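You operate a simulated robot arm through the tools that you are given. There is no shell and no other tool.

The job below is to be done with a simulated robot arm. You get a single attempt, and the scene is never put back.

TASK
Unclamp the white cover and rack it as the clamp screen says.
Fine: both toggles open, pin back in its rest, pusher back; PASS goes to the green pass tray, REJECT to the red reject tray; fingers clear of the pads.
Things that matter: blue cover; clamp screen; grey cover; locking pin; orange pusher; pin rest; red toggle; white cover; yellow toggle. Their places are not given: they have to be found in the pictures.

The check looks at the end state, three seconds after you hand in, the way a careful person would. Anything else that was tipped, shoved, dropped, spilled or broken makes it a failure. Lids that push on must go on centred and level and be pressed home; caps that screw on are set level and turned clockwise until they are tight.

THE ROBOT
A 7-joint arm with a two-finger parallel gripper, fixed in place. Base frame: the origin is at the foot of the arm, x ahead of it, y to its left, z up; the work surface is at about z = 0.95. Lengths are in m, angles in rad, forces in N, time in s.
Its first joint turns from -2.601 to 2.601 rad. Payload 3.43 kg.
The tool frame sits at the grasp point between the pads (the TCP): z along the fingers, y along the line on which they close. The tips reach 0.03 m beyond it. The gripper opens to 0.094 m. The fingers are 0.028 m wide and 0.01 m thick; the gripper's body (0.05 by 0.096 m) begins 0.055 m behind the TCP.
Orientation is told as [roll, pitch, yaw] about the base's x, y, z axes, in that order, counted from this pose: with the fingers straight down and closing along the base's y, the tool's x points along the base's -x, its y along +y and its z along -z.

THE INTERFACE
- The arm moves only by the tool move_arm. Its argument "steps" is a list of rows, each a list of 3 entries, a list of its own where there are three numbers: the turn, a rotation vector about the base's x, y, z in rad, then the shift along the base's x, y, z in m, then the gripper command, from -1 (fully open) to 1 (shut), values between in proportion. In form: [[[rx, ry, rz], [tx, ty, tz], gripper], ...]. A call has 1 to 20 rows; each row is the pose to reach, as a shift and turn from the pose commanded when the call began. Rows are played at 5 a second. More than 0.05 m and 0.15 rad between two rows, or a gripper value outside its range, and nothing of the call is played. Where a pose cannot be reached the arm comes as near as it can. A force on the tool above 40 N (or 10 N above the force at the start of the call, whichever is more), or a blocked arm, ends the call early, and 0.2 s more pass. Each finger travels about 0.045 m/s and halts on what it meets, pressing with about 21 N; the grip force reading is that of the motor and also rises with nothing between the fingers. The clock runs only during rows and for 0.2 s after the last one: add rows that repeat a pose to give the fingers time. The reply holds the time, the measured pose of the TCP, the force on the tool along the base axes, the opening and the grip force, in the units named above and with some noise, with the torque about the TCP (base axes, N m) and any sound that the robot's microphone picked up, and new pictures: "pictures" is both (left out), scene, wrist or none.
- Cameras (640 x 400 px; columns grow to the right, rows downward): "scene" is fixed at [0.0484, 0.6503, 1.4388]; the picture's right is [-0.55, -0.83, 0.00], its down [-0.32, 0.21, -0.92] and it looks along [0.77, -0.51, -0.38] (base axes); focal length 333 px, centre (320, 200). "wrist" rides on the gripper at [0.076, 0.014, -0.102] in the tool frame; the picture's right is [-0.18, 0.98, 0.00], its down [-0.75, -0.14, -0.64] and it looks along [-0.63, -0.12, 0.77] (tool axes); focal length 243 px, centre (320, 200).
- probe_pixels(camera, pixels): there is no depth. For up to 12 entries [column, row, z] of the newest picture of that camera ("zoom" is the newest enlarged one), the place [x, y] in the base frame at which the ray of that pixel passes the height z, good to about 0.002 m. It takes no simulated time.
- inspect(camera, box): a new picture of the part [left, top, right, bottom] of that camera's present view, enlarged. It takes no simulated time.
- finish_job(): hands the job in; it is judged then, once.

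Leave the gripper open and the arm clear of the work at the hand-in unless told otherwise.

The tools are called after "Request:" as name(argument=value, ...) on one line, values as JSON. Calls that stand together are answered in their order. move_arm: Moves the arm, as the interface text tells. Its arguments: {"type":"object","properties":{"steps":{"type":"array"},"pictures":{"type":"string","enum":["both","scene","wrist","none"]}},"required":["steps"]} The other tools are called the same way: probe_pixels (camera, pixels) gives the place at which the rays of pixels pass given heights; inspect (camera, box) takes an enlarged picture of a part of a camera's view; finish_job () hands the job in.

At the start:

```text
time: 0.0
position: [0.9868, -0.0569, 1.1574]
orientation: [-0.001, 0.0, 0.0]
contact_force: [-0.2, 0.4, -0.2]
moment: [-0.03, 0.0, 0.0]
gripper_width: 0.094
finger_force: 0.0
```

scene: 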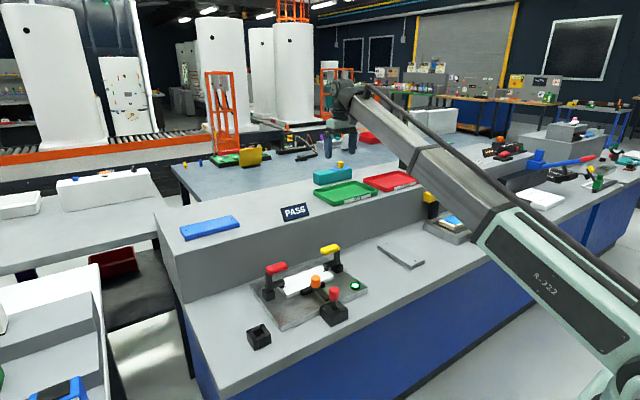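
wrist: 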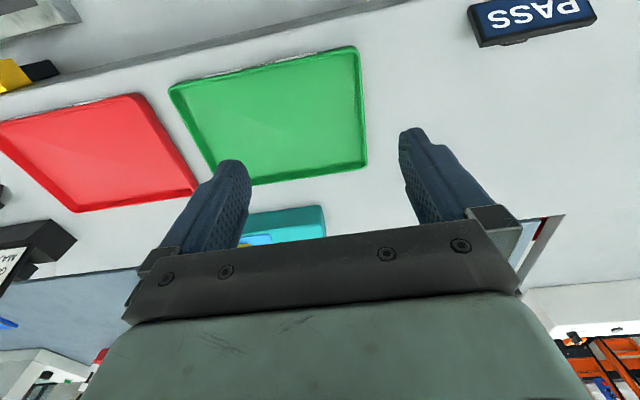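

I see the clamp fixture around (310,285) in the scene, the screen reading PASS at (295,211), and the green and red trays. I'll enlarge these parts to see the details.

Request:
inspect(camera="scene", box=[230, 230, 390, 350])

Request:
inspect(camera="scene", box=[260, 150, 480, 280])

```text
3.33 times, centred on (310, 290) of scene
```

zoom: 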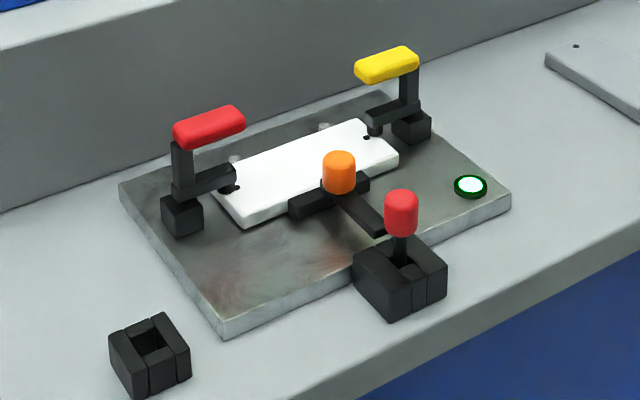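

```text
2.91 times, centred on (370, 215) of scene
```

zoom: 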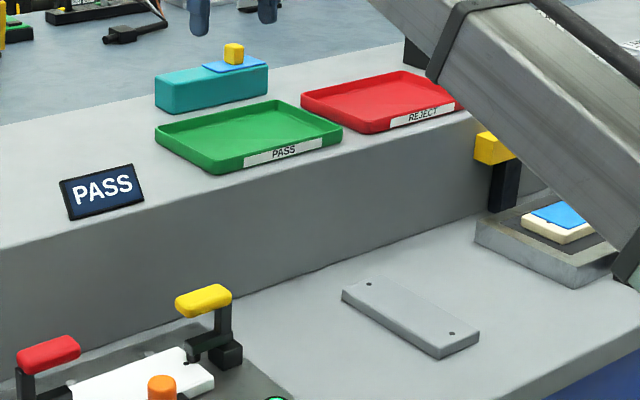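

The screen reads PASS. I'll probe the fixture's parts at several heights to build a map.

Request:
probe_pixels(camera="scene", pixels=[[310, 285, 0.95], [259, 345, 0.95], [335, 318, 0.95], [285, 313, 0.95], [402, 255, 0.95], [295, 211, 1.1], [345, 193, 1.1], [390, 181, 1.1], [185, 307, 0.95], [345, 290, 0.95]])

Request:
inspect(camera="wrist", box=[0, 0, 320, 200])

Request:
inspect(camera="wrist", box=[0, 180, 160, 300])

```text
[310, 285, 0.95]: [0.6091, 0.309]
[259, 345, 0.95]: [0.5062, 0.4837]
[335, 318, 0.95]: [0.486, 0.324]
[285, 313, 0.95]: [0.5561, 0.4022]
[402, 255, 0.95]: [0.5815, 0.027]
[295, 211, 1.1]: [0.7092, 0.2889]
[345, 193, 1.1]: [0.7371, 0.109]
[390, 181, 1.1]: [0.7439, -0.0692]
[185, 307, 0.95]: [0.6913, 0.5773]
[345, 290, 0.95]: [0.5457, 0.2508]
```

```text
2.00 times, centred on (160, 100) of wrist
```

zoom: 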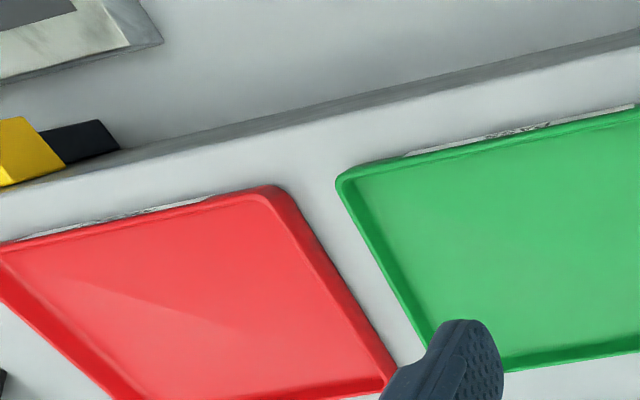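

```text
3.33 times, centred on (80, 240) of wrist
```

zoom: 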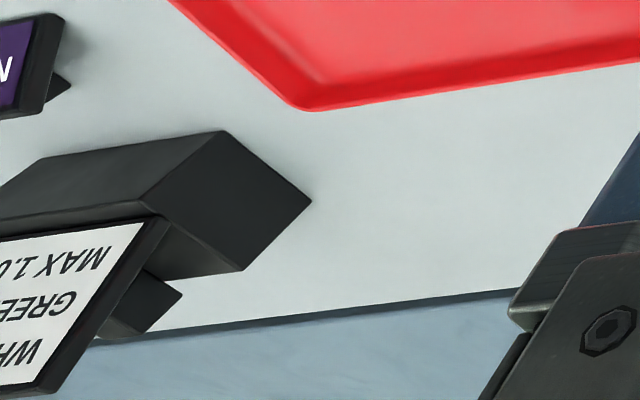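

Next I match green-tray corners in both cameras to find the height of the shelf: scene (333.9,205.4) and (377.6,192) against wrist (355,47) and (169,90).

Request:
probe_pixels(camera="scene", pixels=[[333.9, 205.4, 1.05], [333.9, 205.4, 1.1], [377.6, 192, 1.05], [377.6, 192, 1.1], [283, 222, 1.05], [283, 222, 1.1]])

Request:
probe_pixels(camera="wrist", pixels=[[355, 47, 1.0], [355, 47, 1.05], [355, 47, 1.1], [169, 90, 1.0], [169, 90, 1.05], [169, 90, 1.1], [480, 45, 1.05], [480, 45, 1.1]])

```text
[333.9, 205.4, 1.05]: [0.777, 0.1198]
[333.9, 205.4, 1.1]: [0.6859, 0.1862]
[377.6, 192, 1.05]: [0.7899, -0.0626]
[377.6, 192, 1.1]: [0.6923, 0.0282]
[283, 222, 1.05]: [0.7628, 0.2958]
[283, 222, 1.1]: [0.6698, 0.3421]
```

```text
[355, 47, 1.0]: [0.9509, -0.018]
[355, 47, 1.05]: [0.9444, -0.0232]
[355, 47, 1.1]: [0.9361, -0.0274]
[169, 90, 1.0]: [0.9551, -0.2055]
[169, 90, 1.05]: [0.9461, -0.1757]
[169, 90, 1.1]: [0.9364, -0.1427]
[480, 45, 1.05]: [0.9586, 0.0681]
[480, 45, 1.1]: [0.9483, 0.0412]
```

The tray rim comes out near z≈0.95 with its front edge at x≈0.96, so the bench in front is lower. I'll raise the arm a little and draw it back towards the fixture so the wrist camera can see it.

Request:
move_arm(steps=[[[0, 0, 0], [-0.02, 0.01, 0.03], -1], [[0, 0, 0], [-0.05, 0.03, 0.06], -1], [[0, 0, 0], [-0.08, 0.06, 0.08], -1], [[0, 0, 0], [-0.11, 0.09, 0.1], -1], [[0, 0, 0], [-0.14, 0.12, 0.1], -1], [[0, 0, 0], [-0.17, 0.15, 0.1], -1], [[0, 0, 0], [-0.2, 0.18, 0.1], -1], [[0, 0, 0], [-0.23, 0.21, 0.1], -1], [[0, 0, 0], [-0.26, 0.24, 0.1], -1], [[0, 0, 0], [-0.29, 0.26, 0.1], -1], [[0, 0, 0], [-0.32, 0.28, 0.1], -1], [[0, 0, 0], [-0.35, 0.28, 0.1], -1], [[0, 0, 0], [-0.38, 0.28, 0.1], -1], [[0, 0, 0], [-0.38, 0.28, 0.1], -1]])

```text
time: 0.6
position: [0.9392, -0.0282, 1.2161]
orientation: [-0.001, -0.017, 0.004]
contact_force: [5.1, 1.1, -8.6]
moment: [-0.21, -0.11, -0.12]
gripper_width: 0.0941
finger_force: 0.0
out of reach, approached as far as the arm can: row 3
stopped in row 3: the force on the tool passed its limit at 57 N (the readings are from after the stop); the commanded pose is now the measured one
```

scene: 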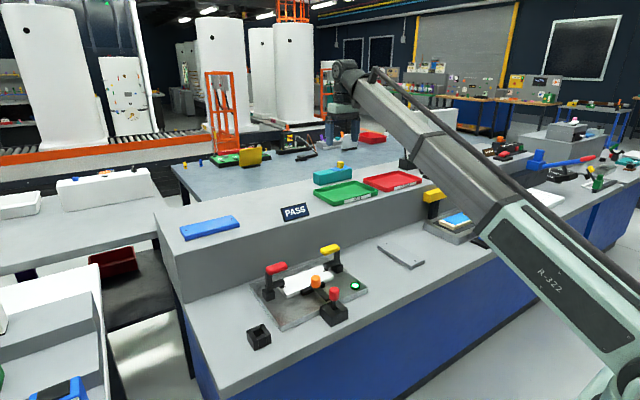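
wrist: 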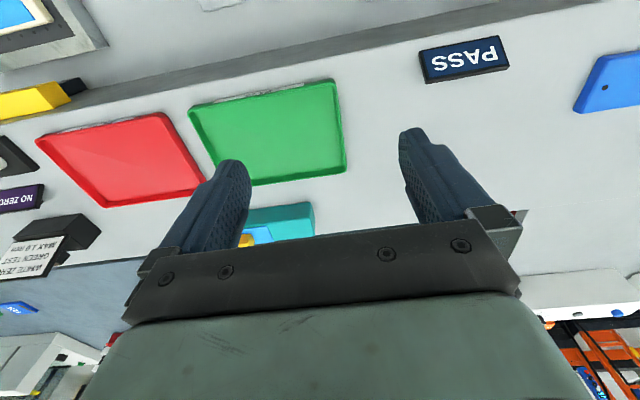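

The move stopped with the row reported out of reach; nothing seems to have been touched. I'll go back a little lower and move inward in smaller steps.

Request:
move_arm(steps=[[[0, 0, 0], [-0.01, 0.0, -0.01], -1], [[0, 0, 0], [-0.02, 0.0, -0.02], -1], [[0, 0, 0], [-0.04, 0.01, -0.03], -1], [[0, 0, 0], [-0.06, 0.02, -0.04], -1], [[0, 0, 0], [-0.08, 0.04, -0.04], -1], [[0, 0, 0], [-0.1, 0.06, -0.04], -1]])

```text
time: 2.1
position: [0.8413, 0.0296, 1.1771]
orientation: [-0.002, -0.022, 0.01]
contact_force: [4.8, 1.9, -8.2]
moment: [-0.28, -0.05, -0.24]
gripper_width: 0.0942
finger_force: 0.0
stopped in row 6: the force on the tool passed its limit at 44 N (the readings are from after the stop); the commanded pose is now the measured one
```

scene: 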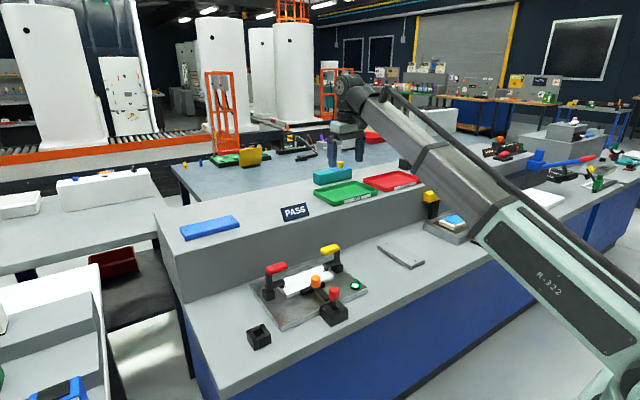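
wrist: 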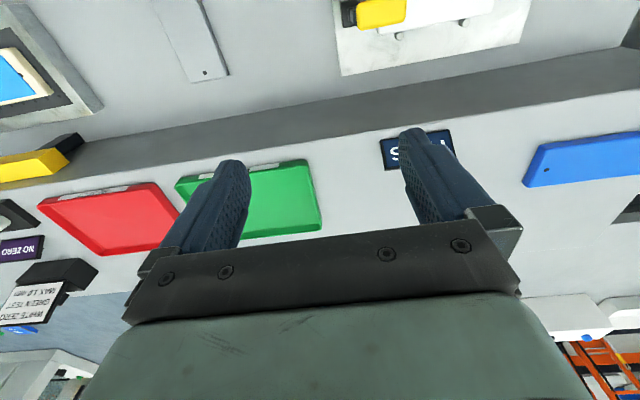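

The reading still shows a few newtons after stopping; I'll hold still to see whether it's only motion or real contact.

Request:
move_arm(steps=[[[0, 0, 0], [0, 0, 0], -1], [[0, 0, 0], [0, 0, 0], -1], [[0, 0, 0], [0, 0, 0], -1]], pictures="none")

Request:
inspect(camera="scene", box=[300, 40, 500, 240])

```text
time: 2.9
position: [0.8409, 0.0309, 1.1778]
orientation: [-0.005, -0.02, 0.011]
contact_force: [7.2, 1.5, -14.5]
moment: [-0.12, -0.38, -0.12]
gripper_width: 0.0938
finger_force: 0.0
```

```text
2.00 times, centred on (400, 140) of scene
```

zoom: 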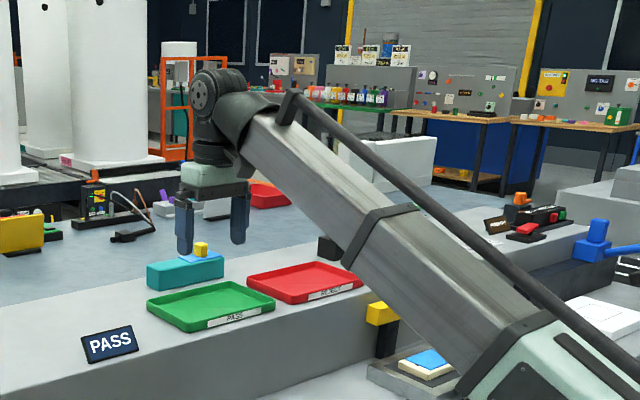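

The static reading is about 14 N downward and 7 N in +x, perhaps the wrist is folded near its limit. I'll lower by a few centimetres (free air above the shelf) and see whether the force goes away.

Request:
move_arm(steps=[[[0, 0, 0], [0, 0, -0.01], -1], [[0, 0, 0], [0, 0, -0.02], -1], [[0, 0, 0], [0, 0, -0.03], -1], [[0, 0, 0], [0, 0, -0.03], -1]], pictures="none")

```text
time: 3.9
position: [0.8408, 0.0308, 1.1466]
orientation: [-0.003, -0.022, 0.013]
contact_force: [0.3, -0.1, 0.2]
moment: [-0.01, -0.01, -0.01]
gripper_width: 0.0939
finger_force: 0.0
```

The force is gone: higher up is simply outside the arm's range. Matching the yellow toggle in both views puts it near (0.79, 0.12, 0.90), so the front bench is near z≈0.80. I'll now level the tool and draw back in lower, in free air.

Request:
move_arm(steps=[[[0.003, 0.022, -0.013], [-0.01, 0.01, -0.01], -1], [[0.003, 0.022, -0.013], [-0.03, 0.025, -0.02], -1], [[0.003, 0.022, -0.013], [-0.05, 0.045, -0.03], -1], [[0.003, 0.022, -0.013], [-0.07, 0.065, -0.03], -1], [[0.003, 0.022, -0.013], [-0.09, 0.085, -0.03], -1], [[0.003, 0.022, -0.013], [-0.11, 0.105, -0.03], -1], [[0.003, 0.022, -0.013], [-0.13, 0.125, -0.03], -1], [[0.003, 0.022, -0.013], [-0.15, 0.145, -0.03], -1], [[0.003, 0.022, -0.013], [-0.17, 0.165, -0.03], -1], [[0.003, 0.022, -0.013], [-0.19, 0.17, -0.03], -1], [[0.003, 0.022, -0.013], [-0.21, 0.17, -0.03], -1], [[0.003, 0.022, -0.013], [-0.21, 0.17, -0.03], -1]])

```text
time: 6.5
position: [0.6381, 0.2033, 1.1013]
orientation: [0.004, -0.012, -0.001]
contact_force: [-0.4, 0.3, -0.2]
moment: [0.0, 0.03, 0.0]
gripper_width: 0.0937
finger_force: 0.3
out of reach, approached as far as the arm can: row 9, 10, 11, 12
```

scene: 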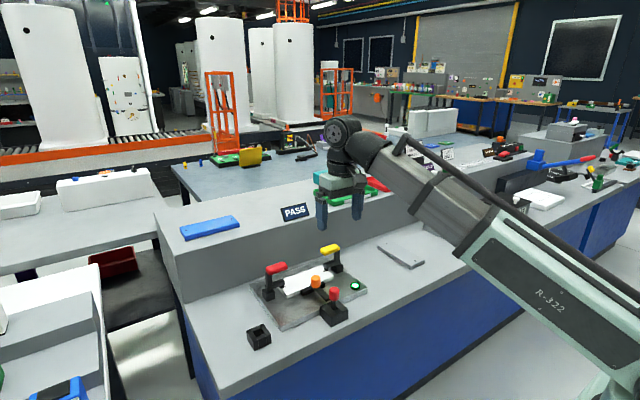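
wrist: 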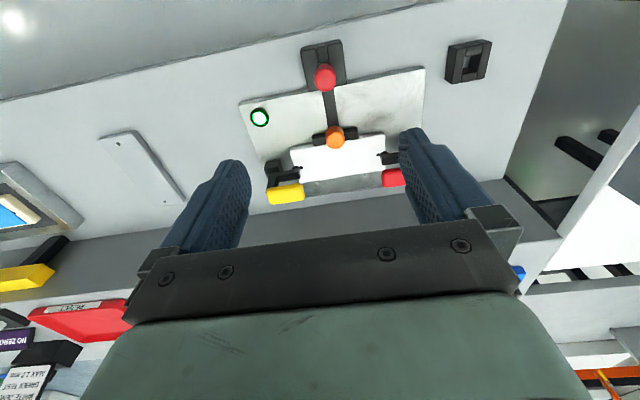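

Now I see the fixture from above at (330,130) in the wrist picture. I'll enlarge it and match points with the scene.

Request:
inspect(camera="wrist", box=[220, 25, 520, 215])

Request:
probe_pixels(camera="wrist", pixels=[[469, 45, 0.8], [469, 45, 0.85], [325, 65, 0.85], [325, 65, 0.9], [335, 127, 0.85], [335, 127, 0.9], [285, 186, 0.9], [285, 186, 0.95], [395, 172, 0.9], [395, 172, 0.95], [260, 117, 0.8], [260, 117, 0.85]])

Request:
probe_pixels(camera="scene", pixels=[[258, 328, 0.8], [258, 328, 0.85], [335, 288, 0.85], [335, 288, 0.9], [316, 276, 0.85], [316, 276, 0.9], [329, 246, 0.9], [329, 246, 0.95], [276, 265, 0.9], [276, 265, 0.95], [355, 286, 0.8], [355, 286, 0.85]])

```text
2.11 times, centred on (370, 120) of wrist
```

zoom: 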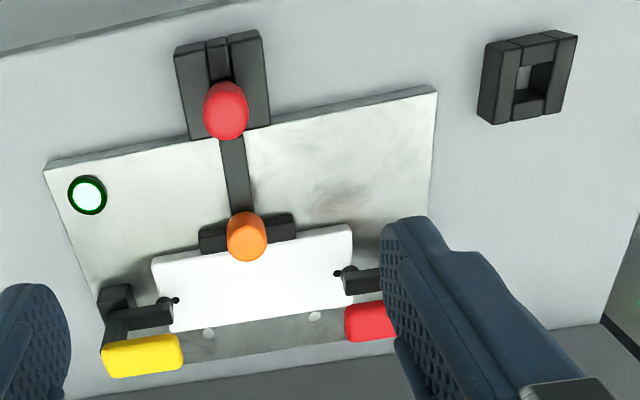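

```text
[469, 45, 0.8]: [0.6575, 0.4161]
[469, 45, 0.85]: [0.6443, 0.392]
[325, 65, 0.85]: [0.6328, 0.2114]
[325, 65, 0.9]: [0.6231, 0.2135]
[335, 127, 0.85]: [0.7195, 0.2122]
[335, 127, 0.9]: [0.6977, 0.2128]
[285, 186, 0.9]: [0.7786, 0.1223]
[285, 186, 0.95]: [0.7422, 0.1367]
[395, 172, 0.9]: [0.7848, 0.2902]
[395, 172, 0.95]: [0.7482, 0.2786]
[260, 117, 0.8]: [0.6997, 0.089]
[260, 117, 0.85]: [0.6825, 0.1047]
```

```text
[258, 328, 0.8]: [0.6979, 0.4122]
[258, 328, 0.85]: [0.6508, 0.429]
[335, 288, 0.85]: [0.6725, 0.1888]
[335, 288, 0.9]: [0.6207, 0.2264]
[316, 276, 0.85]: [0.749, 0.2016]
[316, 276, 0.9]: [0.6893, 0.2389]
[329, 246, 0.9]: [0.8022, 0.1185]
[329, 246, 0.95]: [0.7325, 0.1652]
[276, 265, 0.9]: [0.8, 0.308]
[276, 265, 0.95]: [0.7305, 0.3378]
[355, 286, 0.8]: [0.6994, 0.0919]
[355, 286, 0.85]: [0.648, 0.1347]
```

The plate's top matches at z≈0.80. Now closer looks at both toggles, the pin and the pusher in the scene view.

Request:
inspect(camera="scene", box=[255, 250, 315, 300])

Request:
inspect(camera="scene", box=[300, 235, 360, 285])

Request:
inspect(camera="scene", box=[295, 265, 365, 325])

Request:
inspect(camera="wrist", box=[255, 120, 345, 210])

```text
8.00 times, centred on (285, 275) of scene
```

zoom: 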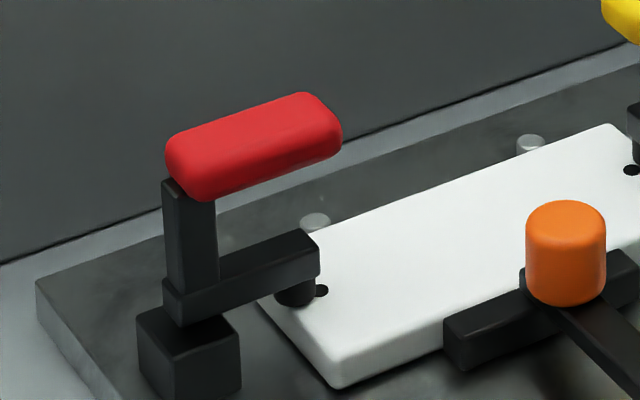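

```text
8.00 times, centred on (330, 260) of scene
```

zoom: 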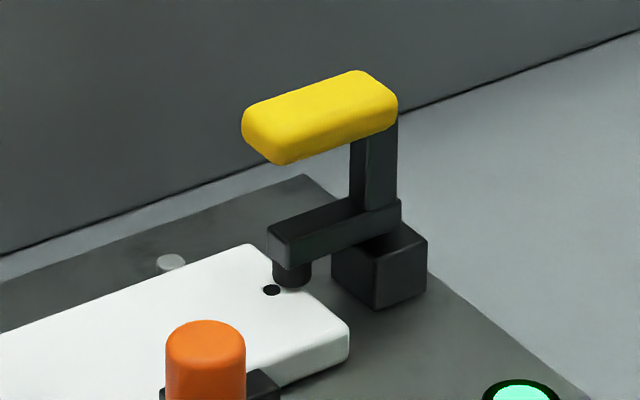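

```text
6.67 times, centred on (330, 295) of scene
```

zoom: 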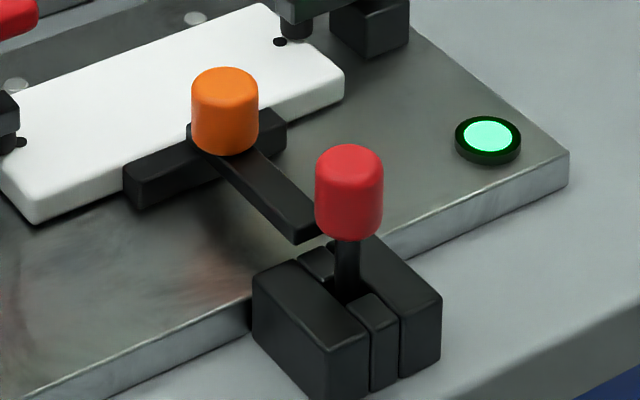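

```text
4.44 times, centred on (300, 165) of wrist
```

zoom: 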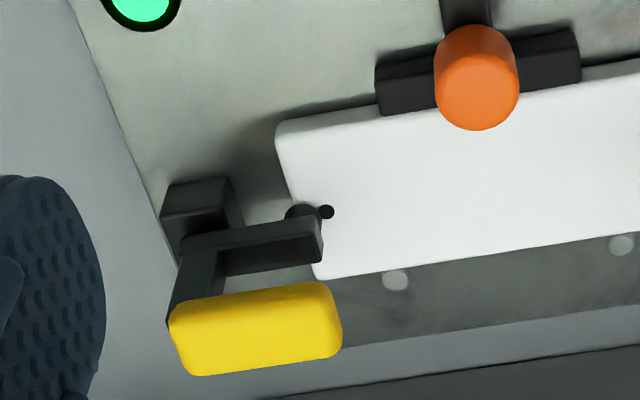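

I'll enlarge the pin rest in both views for accurate hole positions, and the pin block from the wrist.

Request:
inspect(camera="scene", box=[238, 315, 288, 355])

Request:
inspect(camera="wrist", box=[430, 25, 510, 95])

Request:
inspect(camera="wrist", box=[280, 25, 380, 165])

```text
10.00 times, centred on (263, 335) of scene
```

zoom: 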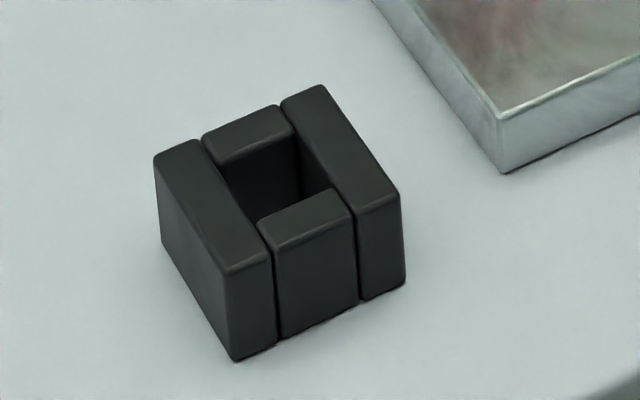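

```text
5.71 times, centred on (470, 60) of wrist
```

zoom: 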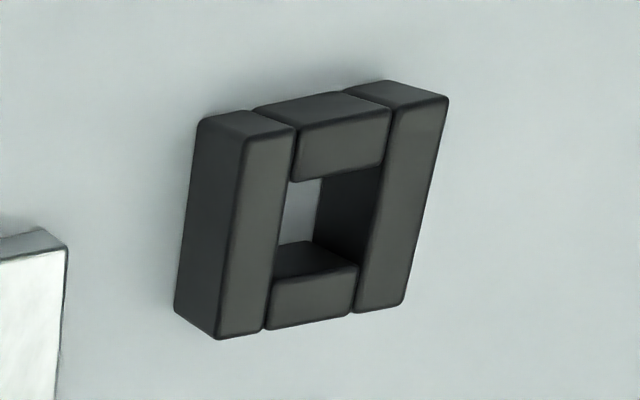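

```text
2.86 times, centred on (330, 95) of wrist
```

zoom: 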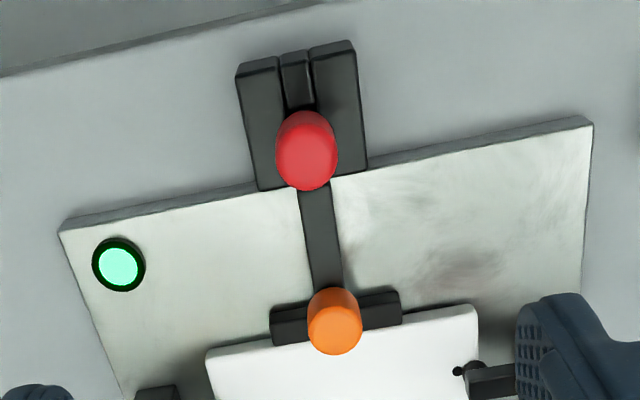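

Now triangulate the rest's top centre, scene (258.8,333) / wrist (471.4,63.2); the pin head, scene (334.3,294.3) / wrist (325.5,78); the pusher knob, and others.

Request:
probe_pixels(camera="scene", pixels=[[258.8, 333, 0.8], [258.8, 333, 0.82], [258.8, 333, 0.84], [334.3, 294.3, 0.86], [334.3, 294.3, 0.88], [315.5, 281.6, 0.84], [315.5, 281.6, 0.86], [310, 290, 0.8], [258, 340, 0.78], [263, 350.5, 0.78]])

Request:
probe_pixels(camera="wrist", pixels=[[471.4, 63.2, 0.8], [471.4, 63.2, 0.82], [471.4, 63.2, 0.84], [325.5, 78, 0.86], [325.5, 78, 0.88], [335, 136, 0.84], [335, 136, 0.86], [334.9, 137, 0.82]])

```text
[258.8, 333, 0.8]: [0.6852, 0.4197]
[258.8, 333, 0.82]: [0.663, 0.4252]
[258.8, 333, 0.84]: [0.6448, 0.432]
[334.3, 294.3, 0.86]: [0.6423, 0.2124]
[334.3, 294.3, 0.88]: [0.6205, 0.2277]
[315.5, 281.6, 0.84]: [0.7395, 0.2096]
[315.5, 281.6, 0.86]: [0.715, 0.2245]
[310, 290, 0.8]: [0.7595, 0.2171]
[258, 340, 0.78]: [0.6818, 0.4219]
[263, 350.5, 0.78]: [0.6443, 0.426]
```

```text
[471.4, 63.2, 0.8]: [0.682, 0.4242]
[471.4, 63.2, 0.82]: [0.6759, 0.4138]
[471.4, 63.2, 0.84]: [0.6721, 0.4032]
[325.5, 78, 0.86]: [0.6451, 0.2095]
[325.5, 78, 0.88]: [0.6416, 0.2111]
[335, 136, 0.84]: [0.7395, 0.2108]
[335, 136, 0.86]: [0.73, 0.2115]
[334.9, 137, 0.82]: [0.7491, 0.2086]
```

Results: pin head ≈ (0.644, 0.210, 0.859), pusher knob ≈ (0.740, 0.210, 0.84), rest hole ≈ (0.681, 0.421, top 0.805). I'll go down over the pin to TCP z≈0.93 with fingers open and look.

Request:
move_arm(steps=[[[-0.004, 0.012, 0.001], [0.002, 0.002, -0.03], -1], [[-0.004, 0.012, 0.001], [0.004, 0.005, -0.06], -1], [[-0.004, 0.012, 0.001], [0.006, 0.007, -0.09], -1], [[-0.004, 0.012, 0.001], [0.006, 0.007, -0.12], -1], [[-0.004, 0.012, 0.001], [0.006, 0.007, -0.15], -1], [[-0.004, 0.012, 0.001], [0.006, 0.007, -0.165], -1], [[-0.004, 0.012, 0.001], [0.006, 0.007, -0.165], -1]])

```text
time: 8.1
position: [0.6437, 0.209, 0.9356]
orientation: [-0.004, 0.014, -0.001]
contact_force: [-0.2, 0.2, -0.3]
moment: [0.0, 0.0, 0.0]
gripper_width: 0.094
finger_force: 0.1
```

scene: 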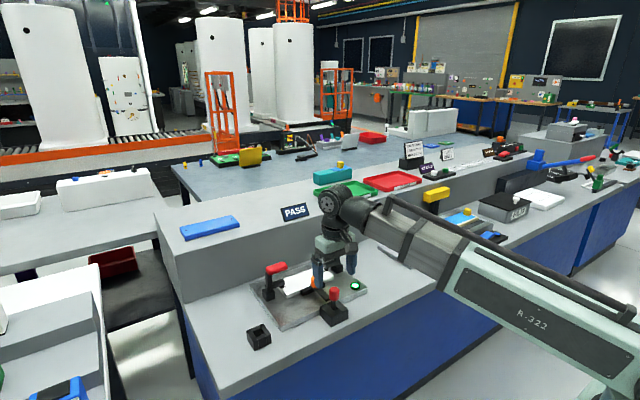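
wrist: 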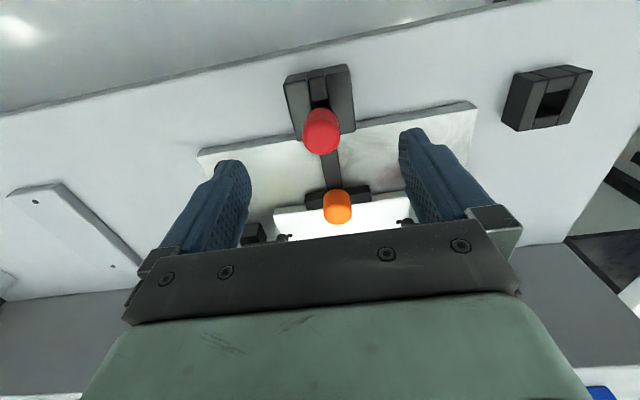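

There are other signs in view at (415,150), (445,155) and (515,210). I'll read them in case they bear on the job.

Request:
inspect(camera="scene", box=[390, 130, 550, 250])

Request:
inspect(camera="wrist", box=[260, 50, 380, 240])

Request:
probe_pixels(camera="wrist", pixels=[[321, 132, 0.86], [321, 120, 0.873], [337, 206, 0.84], [550, 97, 0.805]])

```text
3.33 times, centred on (470, 190) of scene
```

zoom: 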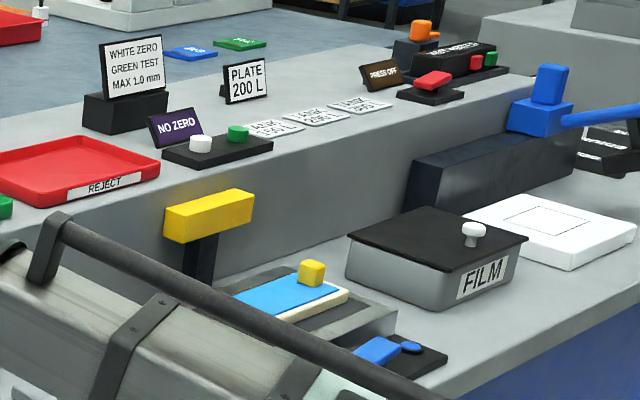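

```text
2.11 times, centred on (320, 145) of wrist
```

zoom: 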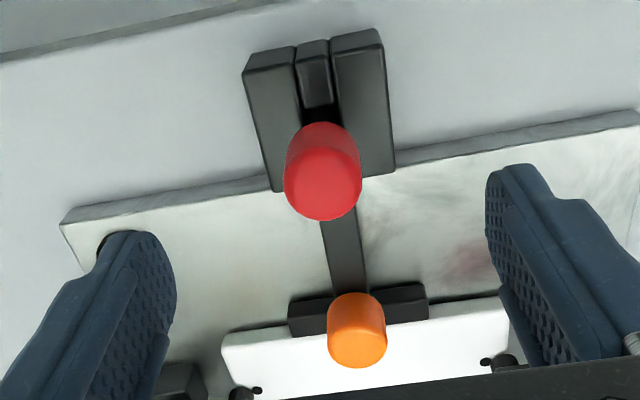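

```text
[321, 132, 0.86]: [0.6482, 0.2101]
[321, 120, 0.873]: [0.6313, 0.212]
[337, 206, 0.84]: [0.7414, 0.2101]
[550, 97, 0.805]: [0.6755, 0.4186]
```

Those signs belong to other stations. The pin head's centre agrees at about (0.645, 0.210). I'll descend straight to TCP z≈0.862 with fingers open, then close and hold.

Request:
move_arm(steps=[[[0.003, -0.01, 0.001], [0.001, 0.001, -0.02], -1], [[0.003, -0.01, 0.001], [0.001, 0.001, -0.04], -1], [[0.003, -0.01, 0.001], [0.001, 0.001, -0.06], -1], [[0.003, -0.01, 0.001], [0.001, 0.001, -0.073], -1], [[0.003, -0.01, 0.001], [0.001, 0.001, -0.073], -1]])

```text
time: 9.3
position: [0.6445, 0.2111, 0.8637]
orientation: [-0.003, 0.004, 0.0]
contact_force: [0.3, 0.2, 0.9]
moment: [-0.01, -0.03, -0.04]
gripper_width: 0.0942
finger_force: 0.0
```

scene: 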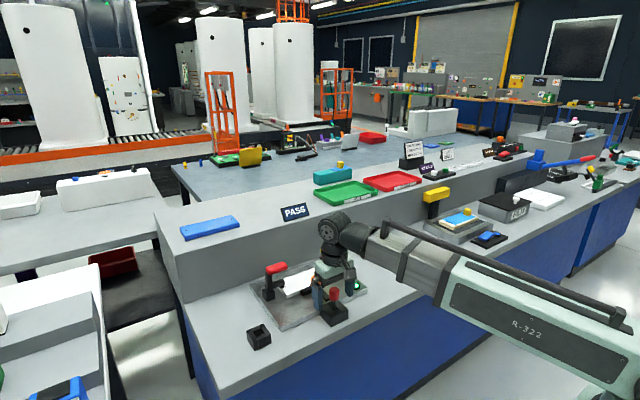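
wrist: 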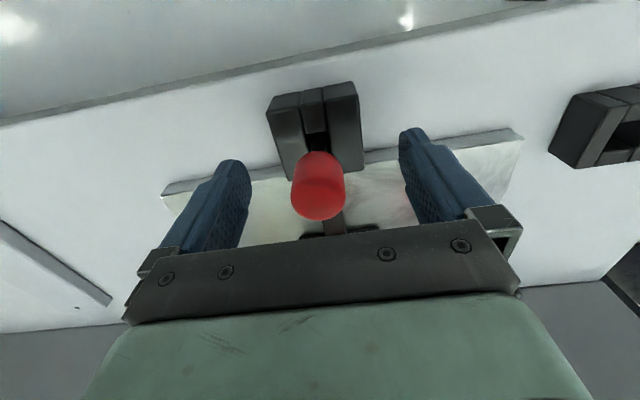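

The pin head is centred between the pads. Closing now.

Request:
move_arm(steps=[[[0, 0, 0], [0, 0, 0], 1], [[0, 0, 0], [0, 0, 0], 1], [[0, 0, 0], [0, 0, 0], 1], [[0, 0, 0], [0, 0, 0], 1], [[0, 0, 0], [0, 0, 0], 1], [[0, 0, 0], [0, 0, 0], 1]])

```text
time: 10.7
position: [0.6448, 0.2116, 0.8643]
orientation: [-0.002, 0.004, 0.0]
contact_force: [0.5, 0.4, 1.1]
moment: [-0.02, 0.01, -0.03]
gripper_width: 0.0266
finger_force: 21.0
```

scene: 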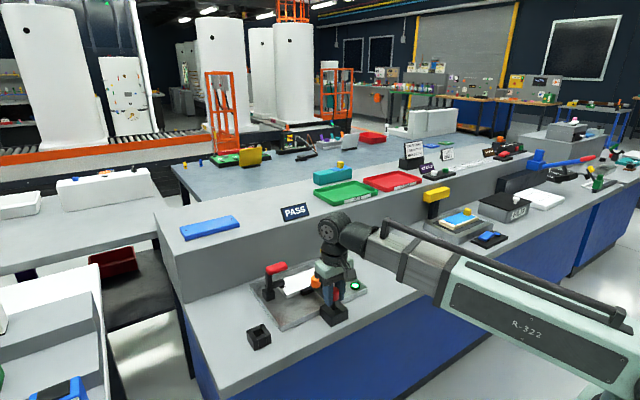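
wrist: 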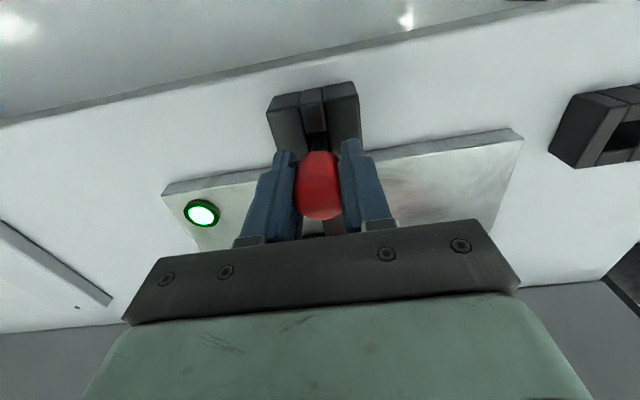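

Grip is 0.0266 m at 21 N. Now lift the pin straight up in small steps.

Request:
move_arm(steps=[[[0, 0, 0], [0, 0, 0.01], 1], [[0, 0, 0], [0, 0, 0.02], 1], [[0, 0, 0], [0, 0, 0.035], 1], [[0, 0, 0], [0, 0, 0.05], 1], [[0, 0, 0], [0, 0, 0.065], 1], [[0, 0, 0], [0, 0, 0.08], 1], [[0, 0, 0], [0, 0, 0.1], 1], [[0, 0, 0], [0, 0, 0.1], 1]])

```text
time: 12.5
position: [0.6442, 0.2106, 0.9644]
orientation: [-0.001, 0.003, 0.0]
contact_force: [0.2, 0.7, -0.3]
moment: [0.0, 0.0, 0.03]
gripper_width: 0.0268
finger_force: 21.1
```

scene: 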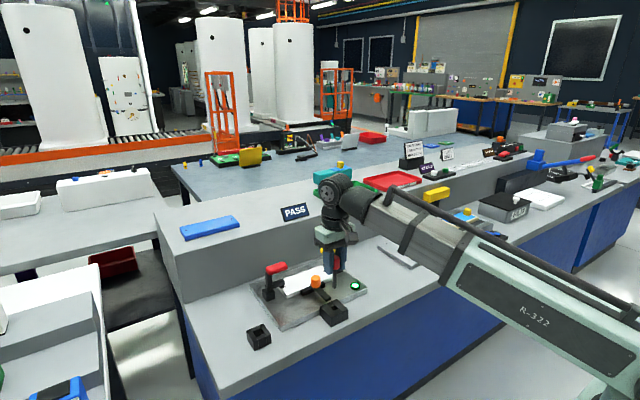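
wrist: 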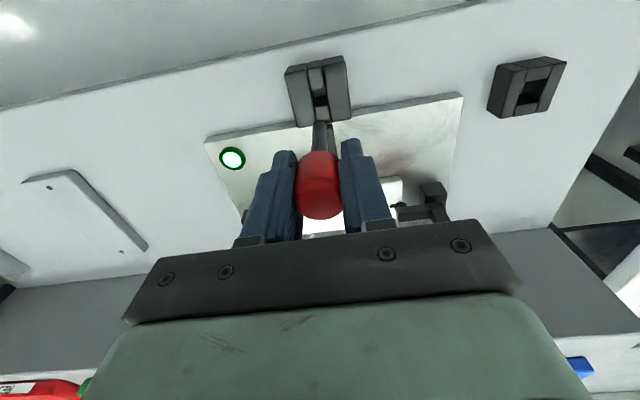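

Request:
inspect(camera="scene", box=[230, 230, 390, 350])

Request:
inspect(camera="wrist", box=[460, 30, 600, 130])

```text
3.33 times, centred on (310, 290) of scene
```

zoom: 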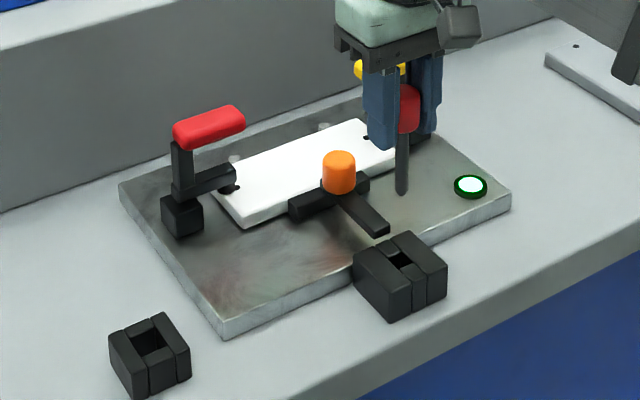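

```text
4.00 times, centred on (530, 80) of wrist
```

zoom: 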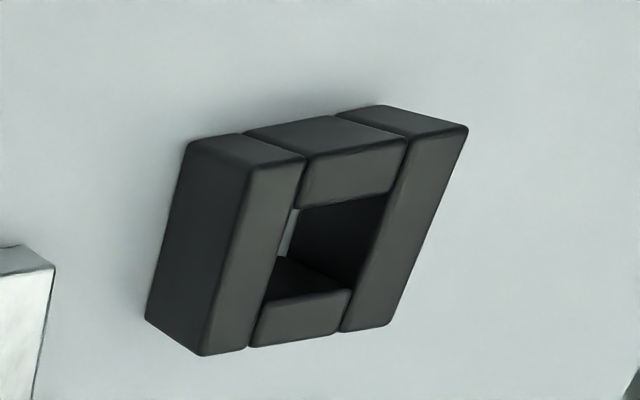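

The pin is out with its tip at about z≈0.89. I'll compute the rest's hole centre from this view and then carry the pin over it.

Request:
probe_pixels(camera="wrist", pixels=[[531.6, 91.2, 0.8], [531.6, 91.2, 0.805], [531.6, 91.2, 0.81]])

Request:
move_arm(steps=[[[0, 0, 0], [0.005, 0.02, 0.005], 1], [[0, 0, 0], [0.01, 0.045, 0.005], 1], [[0, 0, 0], [0.015, 0.075, 0.005], 1], [[0, 0, 0], [0.02, 0.105, 0.005], 1], [[0, 0, 0], [0.025, 0.135, 0.005], 1], [[0, 0, 0], [0.03, 0.165, 0.005], 1], [[0, 0, 0], [0.033, 0.19, 0.005], 1], [[0, 0, 0], [0.035, 0.21, 0.005], 1], [[0, 0, 0], [0.035, 0.21, 0.005], 1]])

```text
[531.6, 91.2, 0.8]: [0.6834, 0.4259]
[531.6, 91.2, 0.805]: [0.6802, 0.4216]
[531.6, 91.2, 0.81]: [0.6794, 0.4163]
```

```text
time: 14.5
position: [0.6812, 0.4216, 0.9691]
orientation: [-0.001, 0.005, 0.0]
contact_force: [0.3, -0.1, -0.6]
moment: [-0.02, -0.05, 0.0]
gripper_width: 0.0268
finger_force: 20.8
```

scene: 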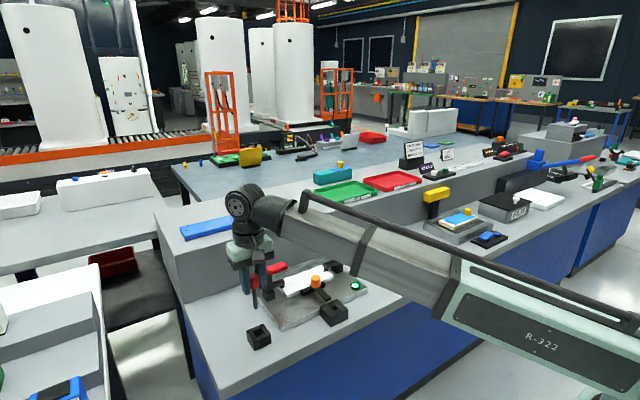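
wrist: 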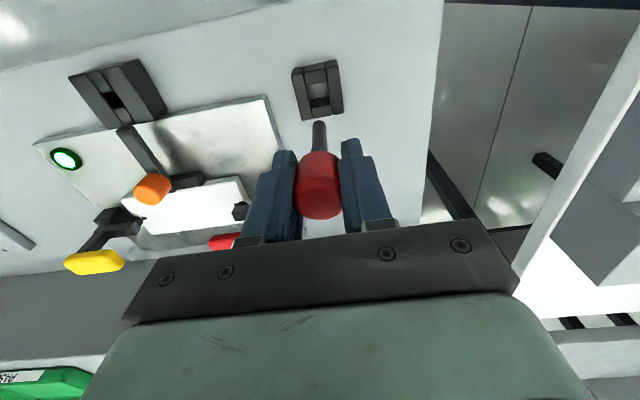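

The pin hangs above the rest. I'll enlarge both views to check alignment of tip and hole.

Request:
inspect(camera="wrist", box=[270, 40, 370, 160])

Request:
inspect(camera="scene", box=[220, 255, 310, 360])

```text
3.33 times, centred on (320, 100) of wrist
```

zoom: 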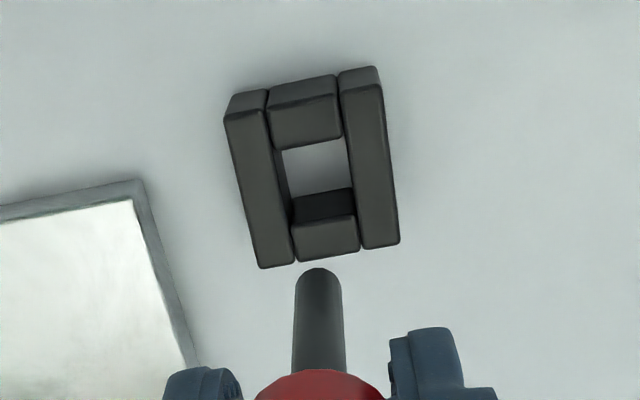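

```text
3.81 times, centred on (265, 308) of scene
```

zoom: 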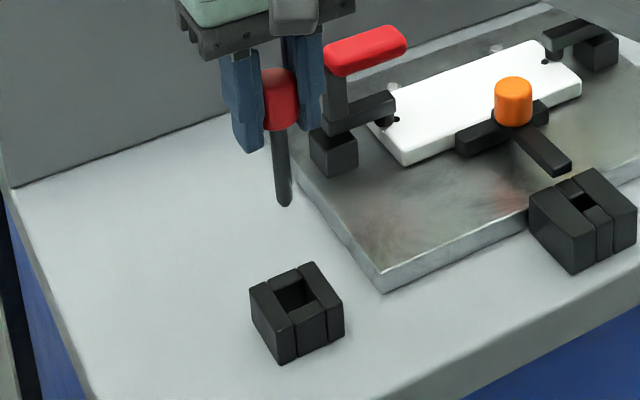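

Request:
probe_pixels(camera="wrist", pixels=[[318.8, 94.3, 0.8], [318.8, 94.3, 0.805], [319.3, 93.5, 0.805], [319.4, 125.5, 0.89], [319.4, 125.5, 0.9]])

Request:
probe_pixels(camera="scene", pixels=[[258.8, 333, 0.805], [255.3, 307, 0.89], [255.3, 307, 0.9]])

```text
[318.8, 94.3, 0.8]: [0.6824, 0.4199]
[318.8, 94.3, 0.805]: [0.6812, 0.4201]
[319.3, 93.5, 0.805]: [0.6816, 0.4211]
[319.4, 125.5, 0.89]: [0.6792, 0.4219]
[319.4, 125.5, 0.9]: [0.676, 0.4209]
```

```text
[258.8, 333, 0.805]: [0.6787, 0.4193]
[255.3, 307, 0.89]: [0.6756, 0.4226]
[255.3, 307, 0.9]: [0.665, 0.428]
```

Hole centre ≈ (0.681, 0.420), pin tip ≈ (0.680, 0.4215): aligned within about 1 mm. I'll nudge y by −0.001 and lower to TCP z≈0.872, watching the force.

Request:
move_arm(steps=[[[0, 0, 0], [0, -0.001, -0.02], 1], [[0, 0, 0], [0, -0.001, -0.04], 1], [[0, 0, 0], [0, -0.001, -0.06], 1], [[0, 0, 0], [0, -0.001, -0.075], 1], [[0, 0, 0], [0, -0.001, -0.085], 1], [[0, 0, 0], [0, -0.001, -0.093], 1], [[0, 0, 0], [0, -0.001, -0.097], 1], [[0, 0, 0], [0, -0.001, -0.097], 1]])

```text
time: 16.3
position: [0.6799, 0.4211, 0.8711]
orientation: [-0.001, 0.005, 0.001]
contact_force: [0.3, 0.4, -0.1]
moment: [-0.02, 0.02, 0.0]
gripper_width: 0.0266
finger_force: 21.4
```

scene: 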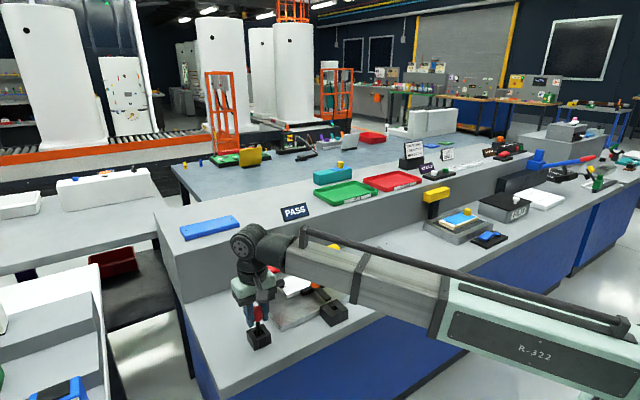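
wrist: 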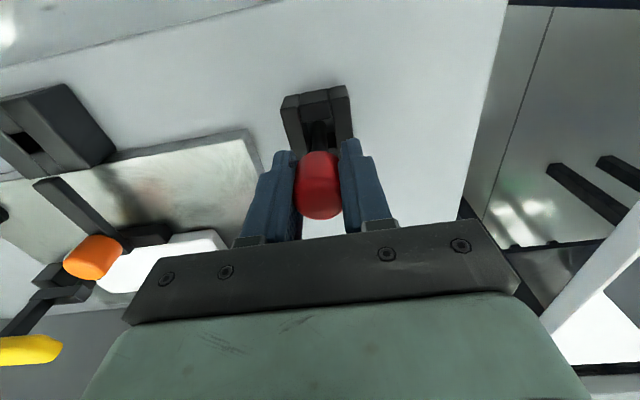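

The pin is inside the rest. I'll lower in fine steps until it touches the bottom.

Request:
move_arm(steps=[[[0, 0, 0], [0, 0, -0.003], 1], [[0, 0, 0], [0, 0, -0.006], 1], [[0, 0, 0], [0, 0, -0.008], 1], [[0, 0, 0], [0, 0, -0.008], 1]], pictures="none")

```text
time: 17.3
position: [0.6802, 0.4212, 0.864]
orientation: [-0.002, 0.003, 0.0]
contact_force: [0.0, -0.4, 4.9]
moment: [0.02, -0.01, -0.03]
gripper_width: 0.0264
finger_force: 20.9
```

It touches bottom at 5 N at the same height as in the block (0.864). I'll open the fingers and go straight up.

Request:
move_arm(steps=[[[0, 0, 0], [0, 0, 0.0005], 0.3], [[0, 0, 0], [0, 0, 0.0005], -0.3], [[0, 0, 0], [0, 0, 0.0005], -1], [[0, 0, 0], [0, 0, 0.0005], -1], [[0, 0, 0], [0, 0, 0.0005], -1], [[0, 0, 0], [0, 0, 0.0005], -1], [[0, 0, 0], [0, 0, 0.02], -1], [[0, 0, 0], [0, 0, 0.04], -1], [[0, 0, 0], [0, 0, 0.065], -1], [[0, 0, 0], [0, 0, 0.09], -1], [[0, 0, 0], [0, 0, 0.12], -1], [[0, 0, 0], [0, 0, 0.15], -1], [[0, 0, 0], [0, 0, 0.15], -1]])

```text
time: 20.1
position: [0.6802, 0.4196, 1.012]
orientation: [-0.003, 0.002, 0.001]
contact_force: [0.3, -0.2, -0.4]
moment: [0.01, 0.03, -0.06]
gripper_width: 0.0941
finger_force: 0.1
```

scene: 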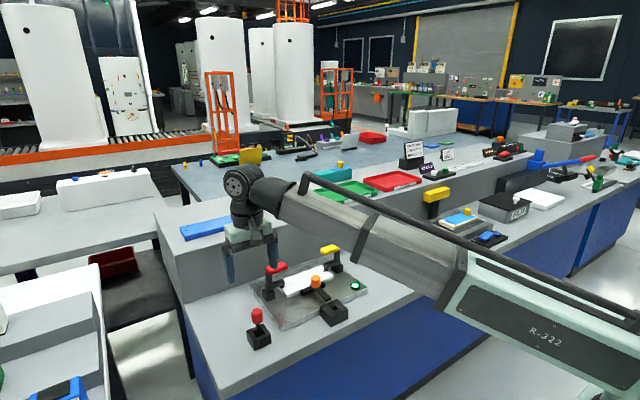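
wrist: 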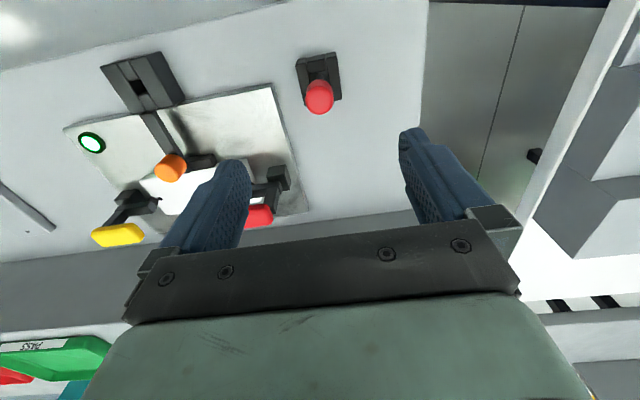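

The pin stands in its rest at scene (258,330). Next the pusher: I move at safe height to above the orange knob (0.740, 0.210) with the fingers partly open.

Request:
move_arm(steps=[[[0, 0, 0], [0.005, -0.02, 0], -0.3], [[0, 0, 0], [0.01, -0.05, 0], -0.3], [[0, 0, 0], [0.02, -0.08, 0], -0.3], [[0, 0, 0], [0.03, -0.11, 0], -0.3], [[0, 0, 0], [0.04, -0.14, 0], -0.3], [[0, 0, 0], [0.05, -0.17, 0], -0.3], [[0, 0, 0], [0.055, -0.19, 0], -0.3], [[0, 0, 0], [0.059, -0.21, 0], -0.3], [[0, 0, 0], [0.059, -0.21, -0.02], -0.3], [[0, 0, 0], [0.059, -0.21, -0.045], -0.3], [[0, 0, 0], [0.059, -0.21, -0.045], -0.3]])

```text
time: 22.5
position: [0.7397, 0.211, 0.9672]
orientation: [-0.002, 0.003, 0.0]
contact_force: [0.2, 1.0, -0.2]
moment: [-0.01, -0.01, -0.04]
gripper_width: 0.0611
finger_force: 0.1
```

scene: 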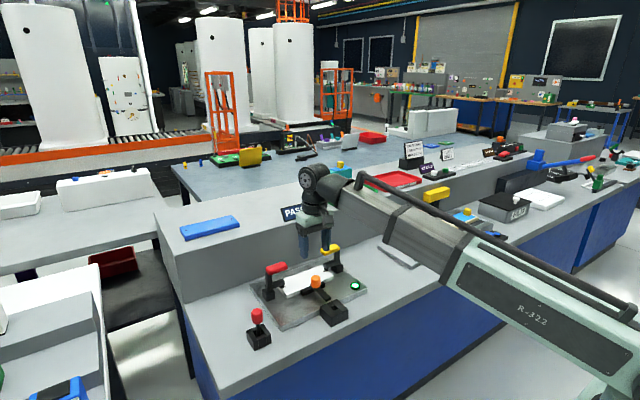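
wrist: 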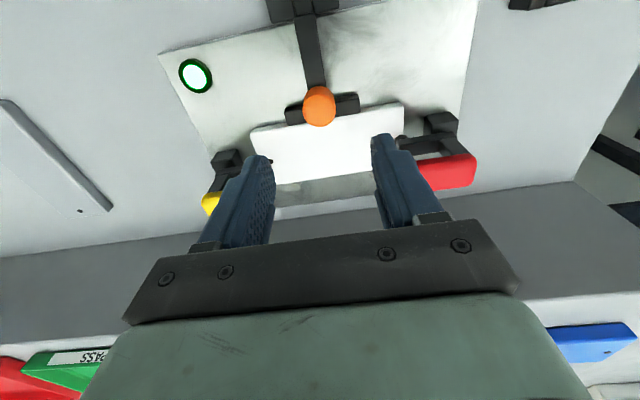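

The knob is at (319,107). I'll enlarge this view to check the knob, the toggle arms and handle clearances.

Request:
inspect(camera="wrist", box=[160, 30, 500, 230])

Request:
probe_pixels(camera="wrist", pixels=[[319, 110, 0.855], [319, 105, 0.84], [474, 170, 0.91], [410, 185, 0.91], [440, 155, 0.91], [403, 135, 0.82], [400, 103, 0.82], [252, 135, 0.82], [265, 183, 0.82]])

```text
1.88 times, centred on (330, 130) of wrist
```

zoom: 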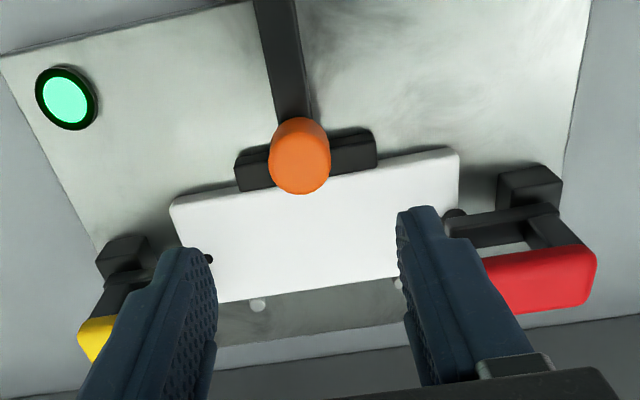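

```text
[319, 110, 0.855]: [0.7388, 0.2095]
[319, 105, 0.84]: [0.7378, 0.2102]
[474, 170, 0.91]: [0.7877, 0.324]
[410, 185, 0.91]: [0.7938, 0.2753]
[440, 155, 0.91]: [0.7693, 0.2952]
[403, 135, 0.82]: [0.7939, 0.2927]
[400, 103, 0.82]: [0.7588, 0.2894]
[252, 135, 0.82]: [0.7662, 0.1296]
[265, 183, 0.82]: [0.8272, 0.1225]
```

The knob is at (0.739, 0.210). The handles (x≈0.77–0.795, y 0.275–0.325 red) clear the gripper. I'll descend to TCP z≈0.859, so tips stay above the crossbar, then close.

Request:
move_arm(steps=[[[0, 0, 0], [0, -0.001, -0.03], -0.3], [[0, 0, 0], [0, -0.001, -0.06], -0.3], [[0, 0, 0], [0, -0.001, -0.085], -0.3], [[0, 0, 0], [0, -0.001, -0.1], -0.3], [[0, 0, 0], [0, -0.001, -0.108], -0.3], [[0, 0, 0], [0, -0.001, -0.108], -0.3]])

```text
time: 23.9
position: [0.7394, 0.2101, 0.8606]
orientation: [-0.001, 0.003, 0.0]
contact_force: [0.8, -0.5, 0.6]
moment: [-0.01, 0.01, 0.04]
gripper_width: 0.0612
finger_force: 0.1
```

scene: 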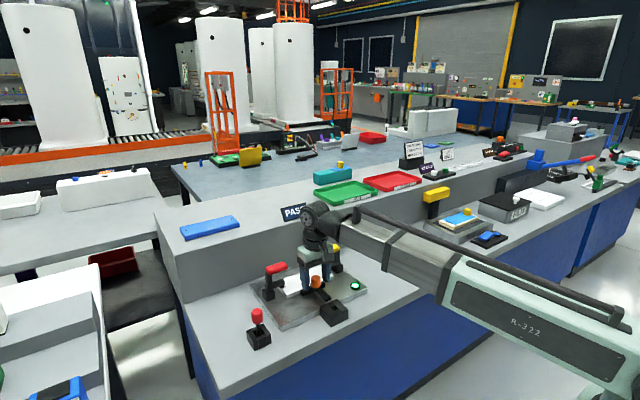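
wrist: 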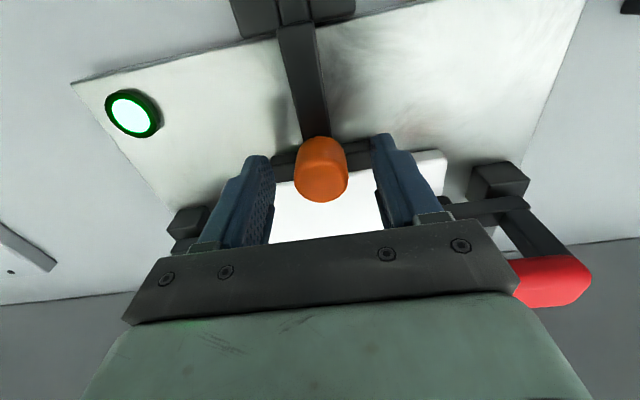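

The knob is between the pads at (321,170). Close on it.

Request:
move_arm(steps=[[[0, 0, 0], [0, 0, 0], 1], [[0, 0, 0], [0, 0, 0], 1], [[0, 0, 0], [0, 0, 0], 1], [[0, 0, 0], [0, 0, 0], 1]], pictures="none")

```text
time: 24.9
position: [0.7405, 0.2094, 0.8604]
orientation: [0.0, 0.004, 0.001]
contact_force: [-0.6, 8.3, -1.8]
moment: [0.27, 0.02, 0.04]
gripper_width: 0.029
finger_force: 45.3
```

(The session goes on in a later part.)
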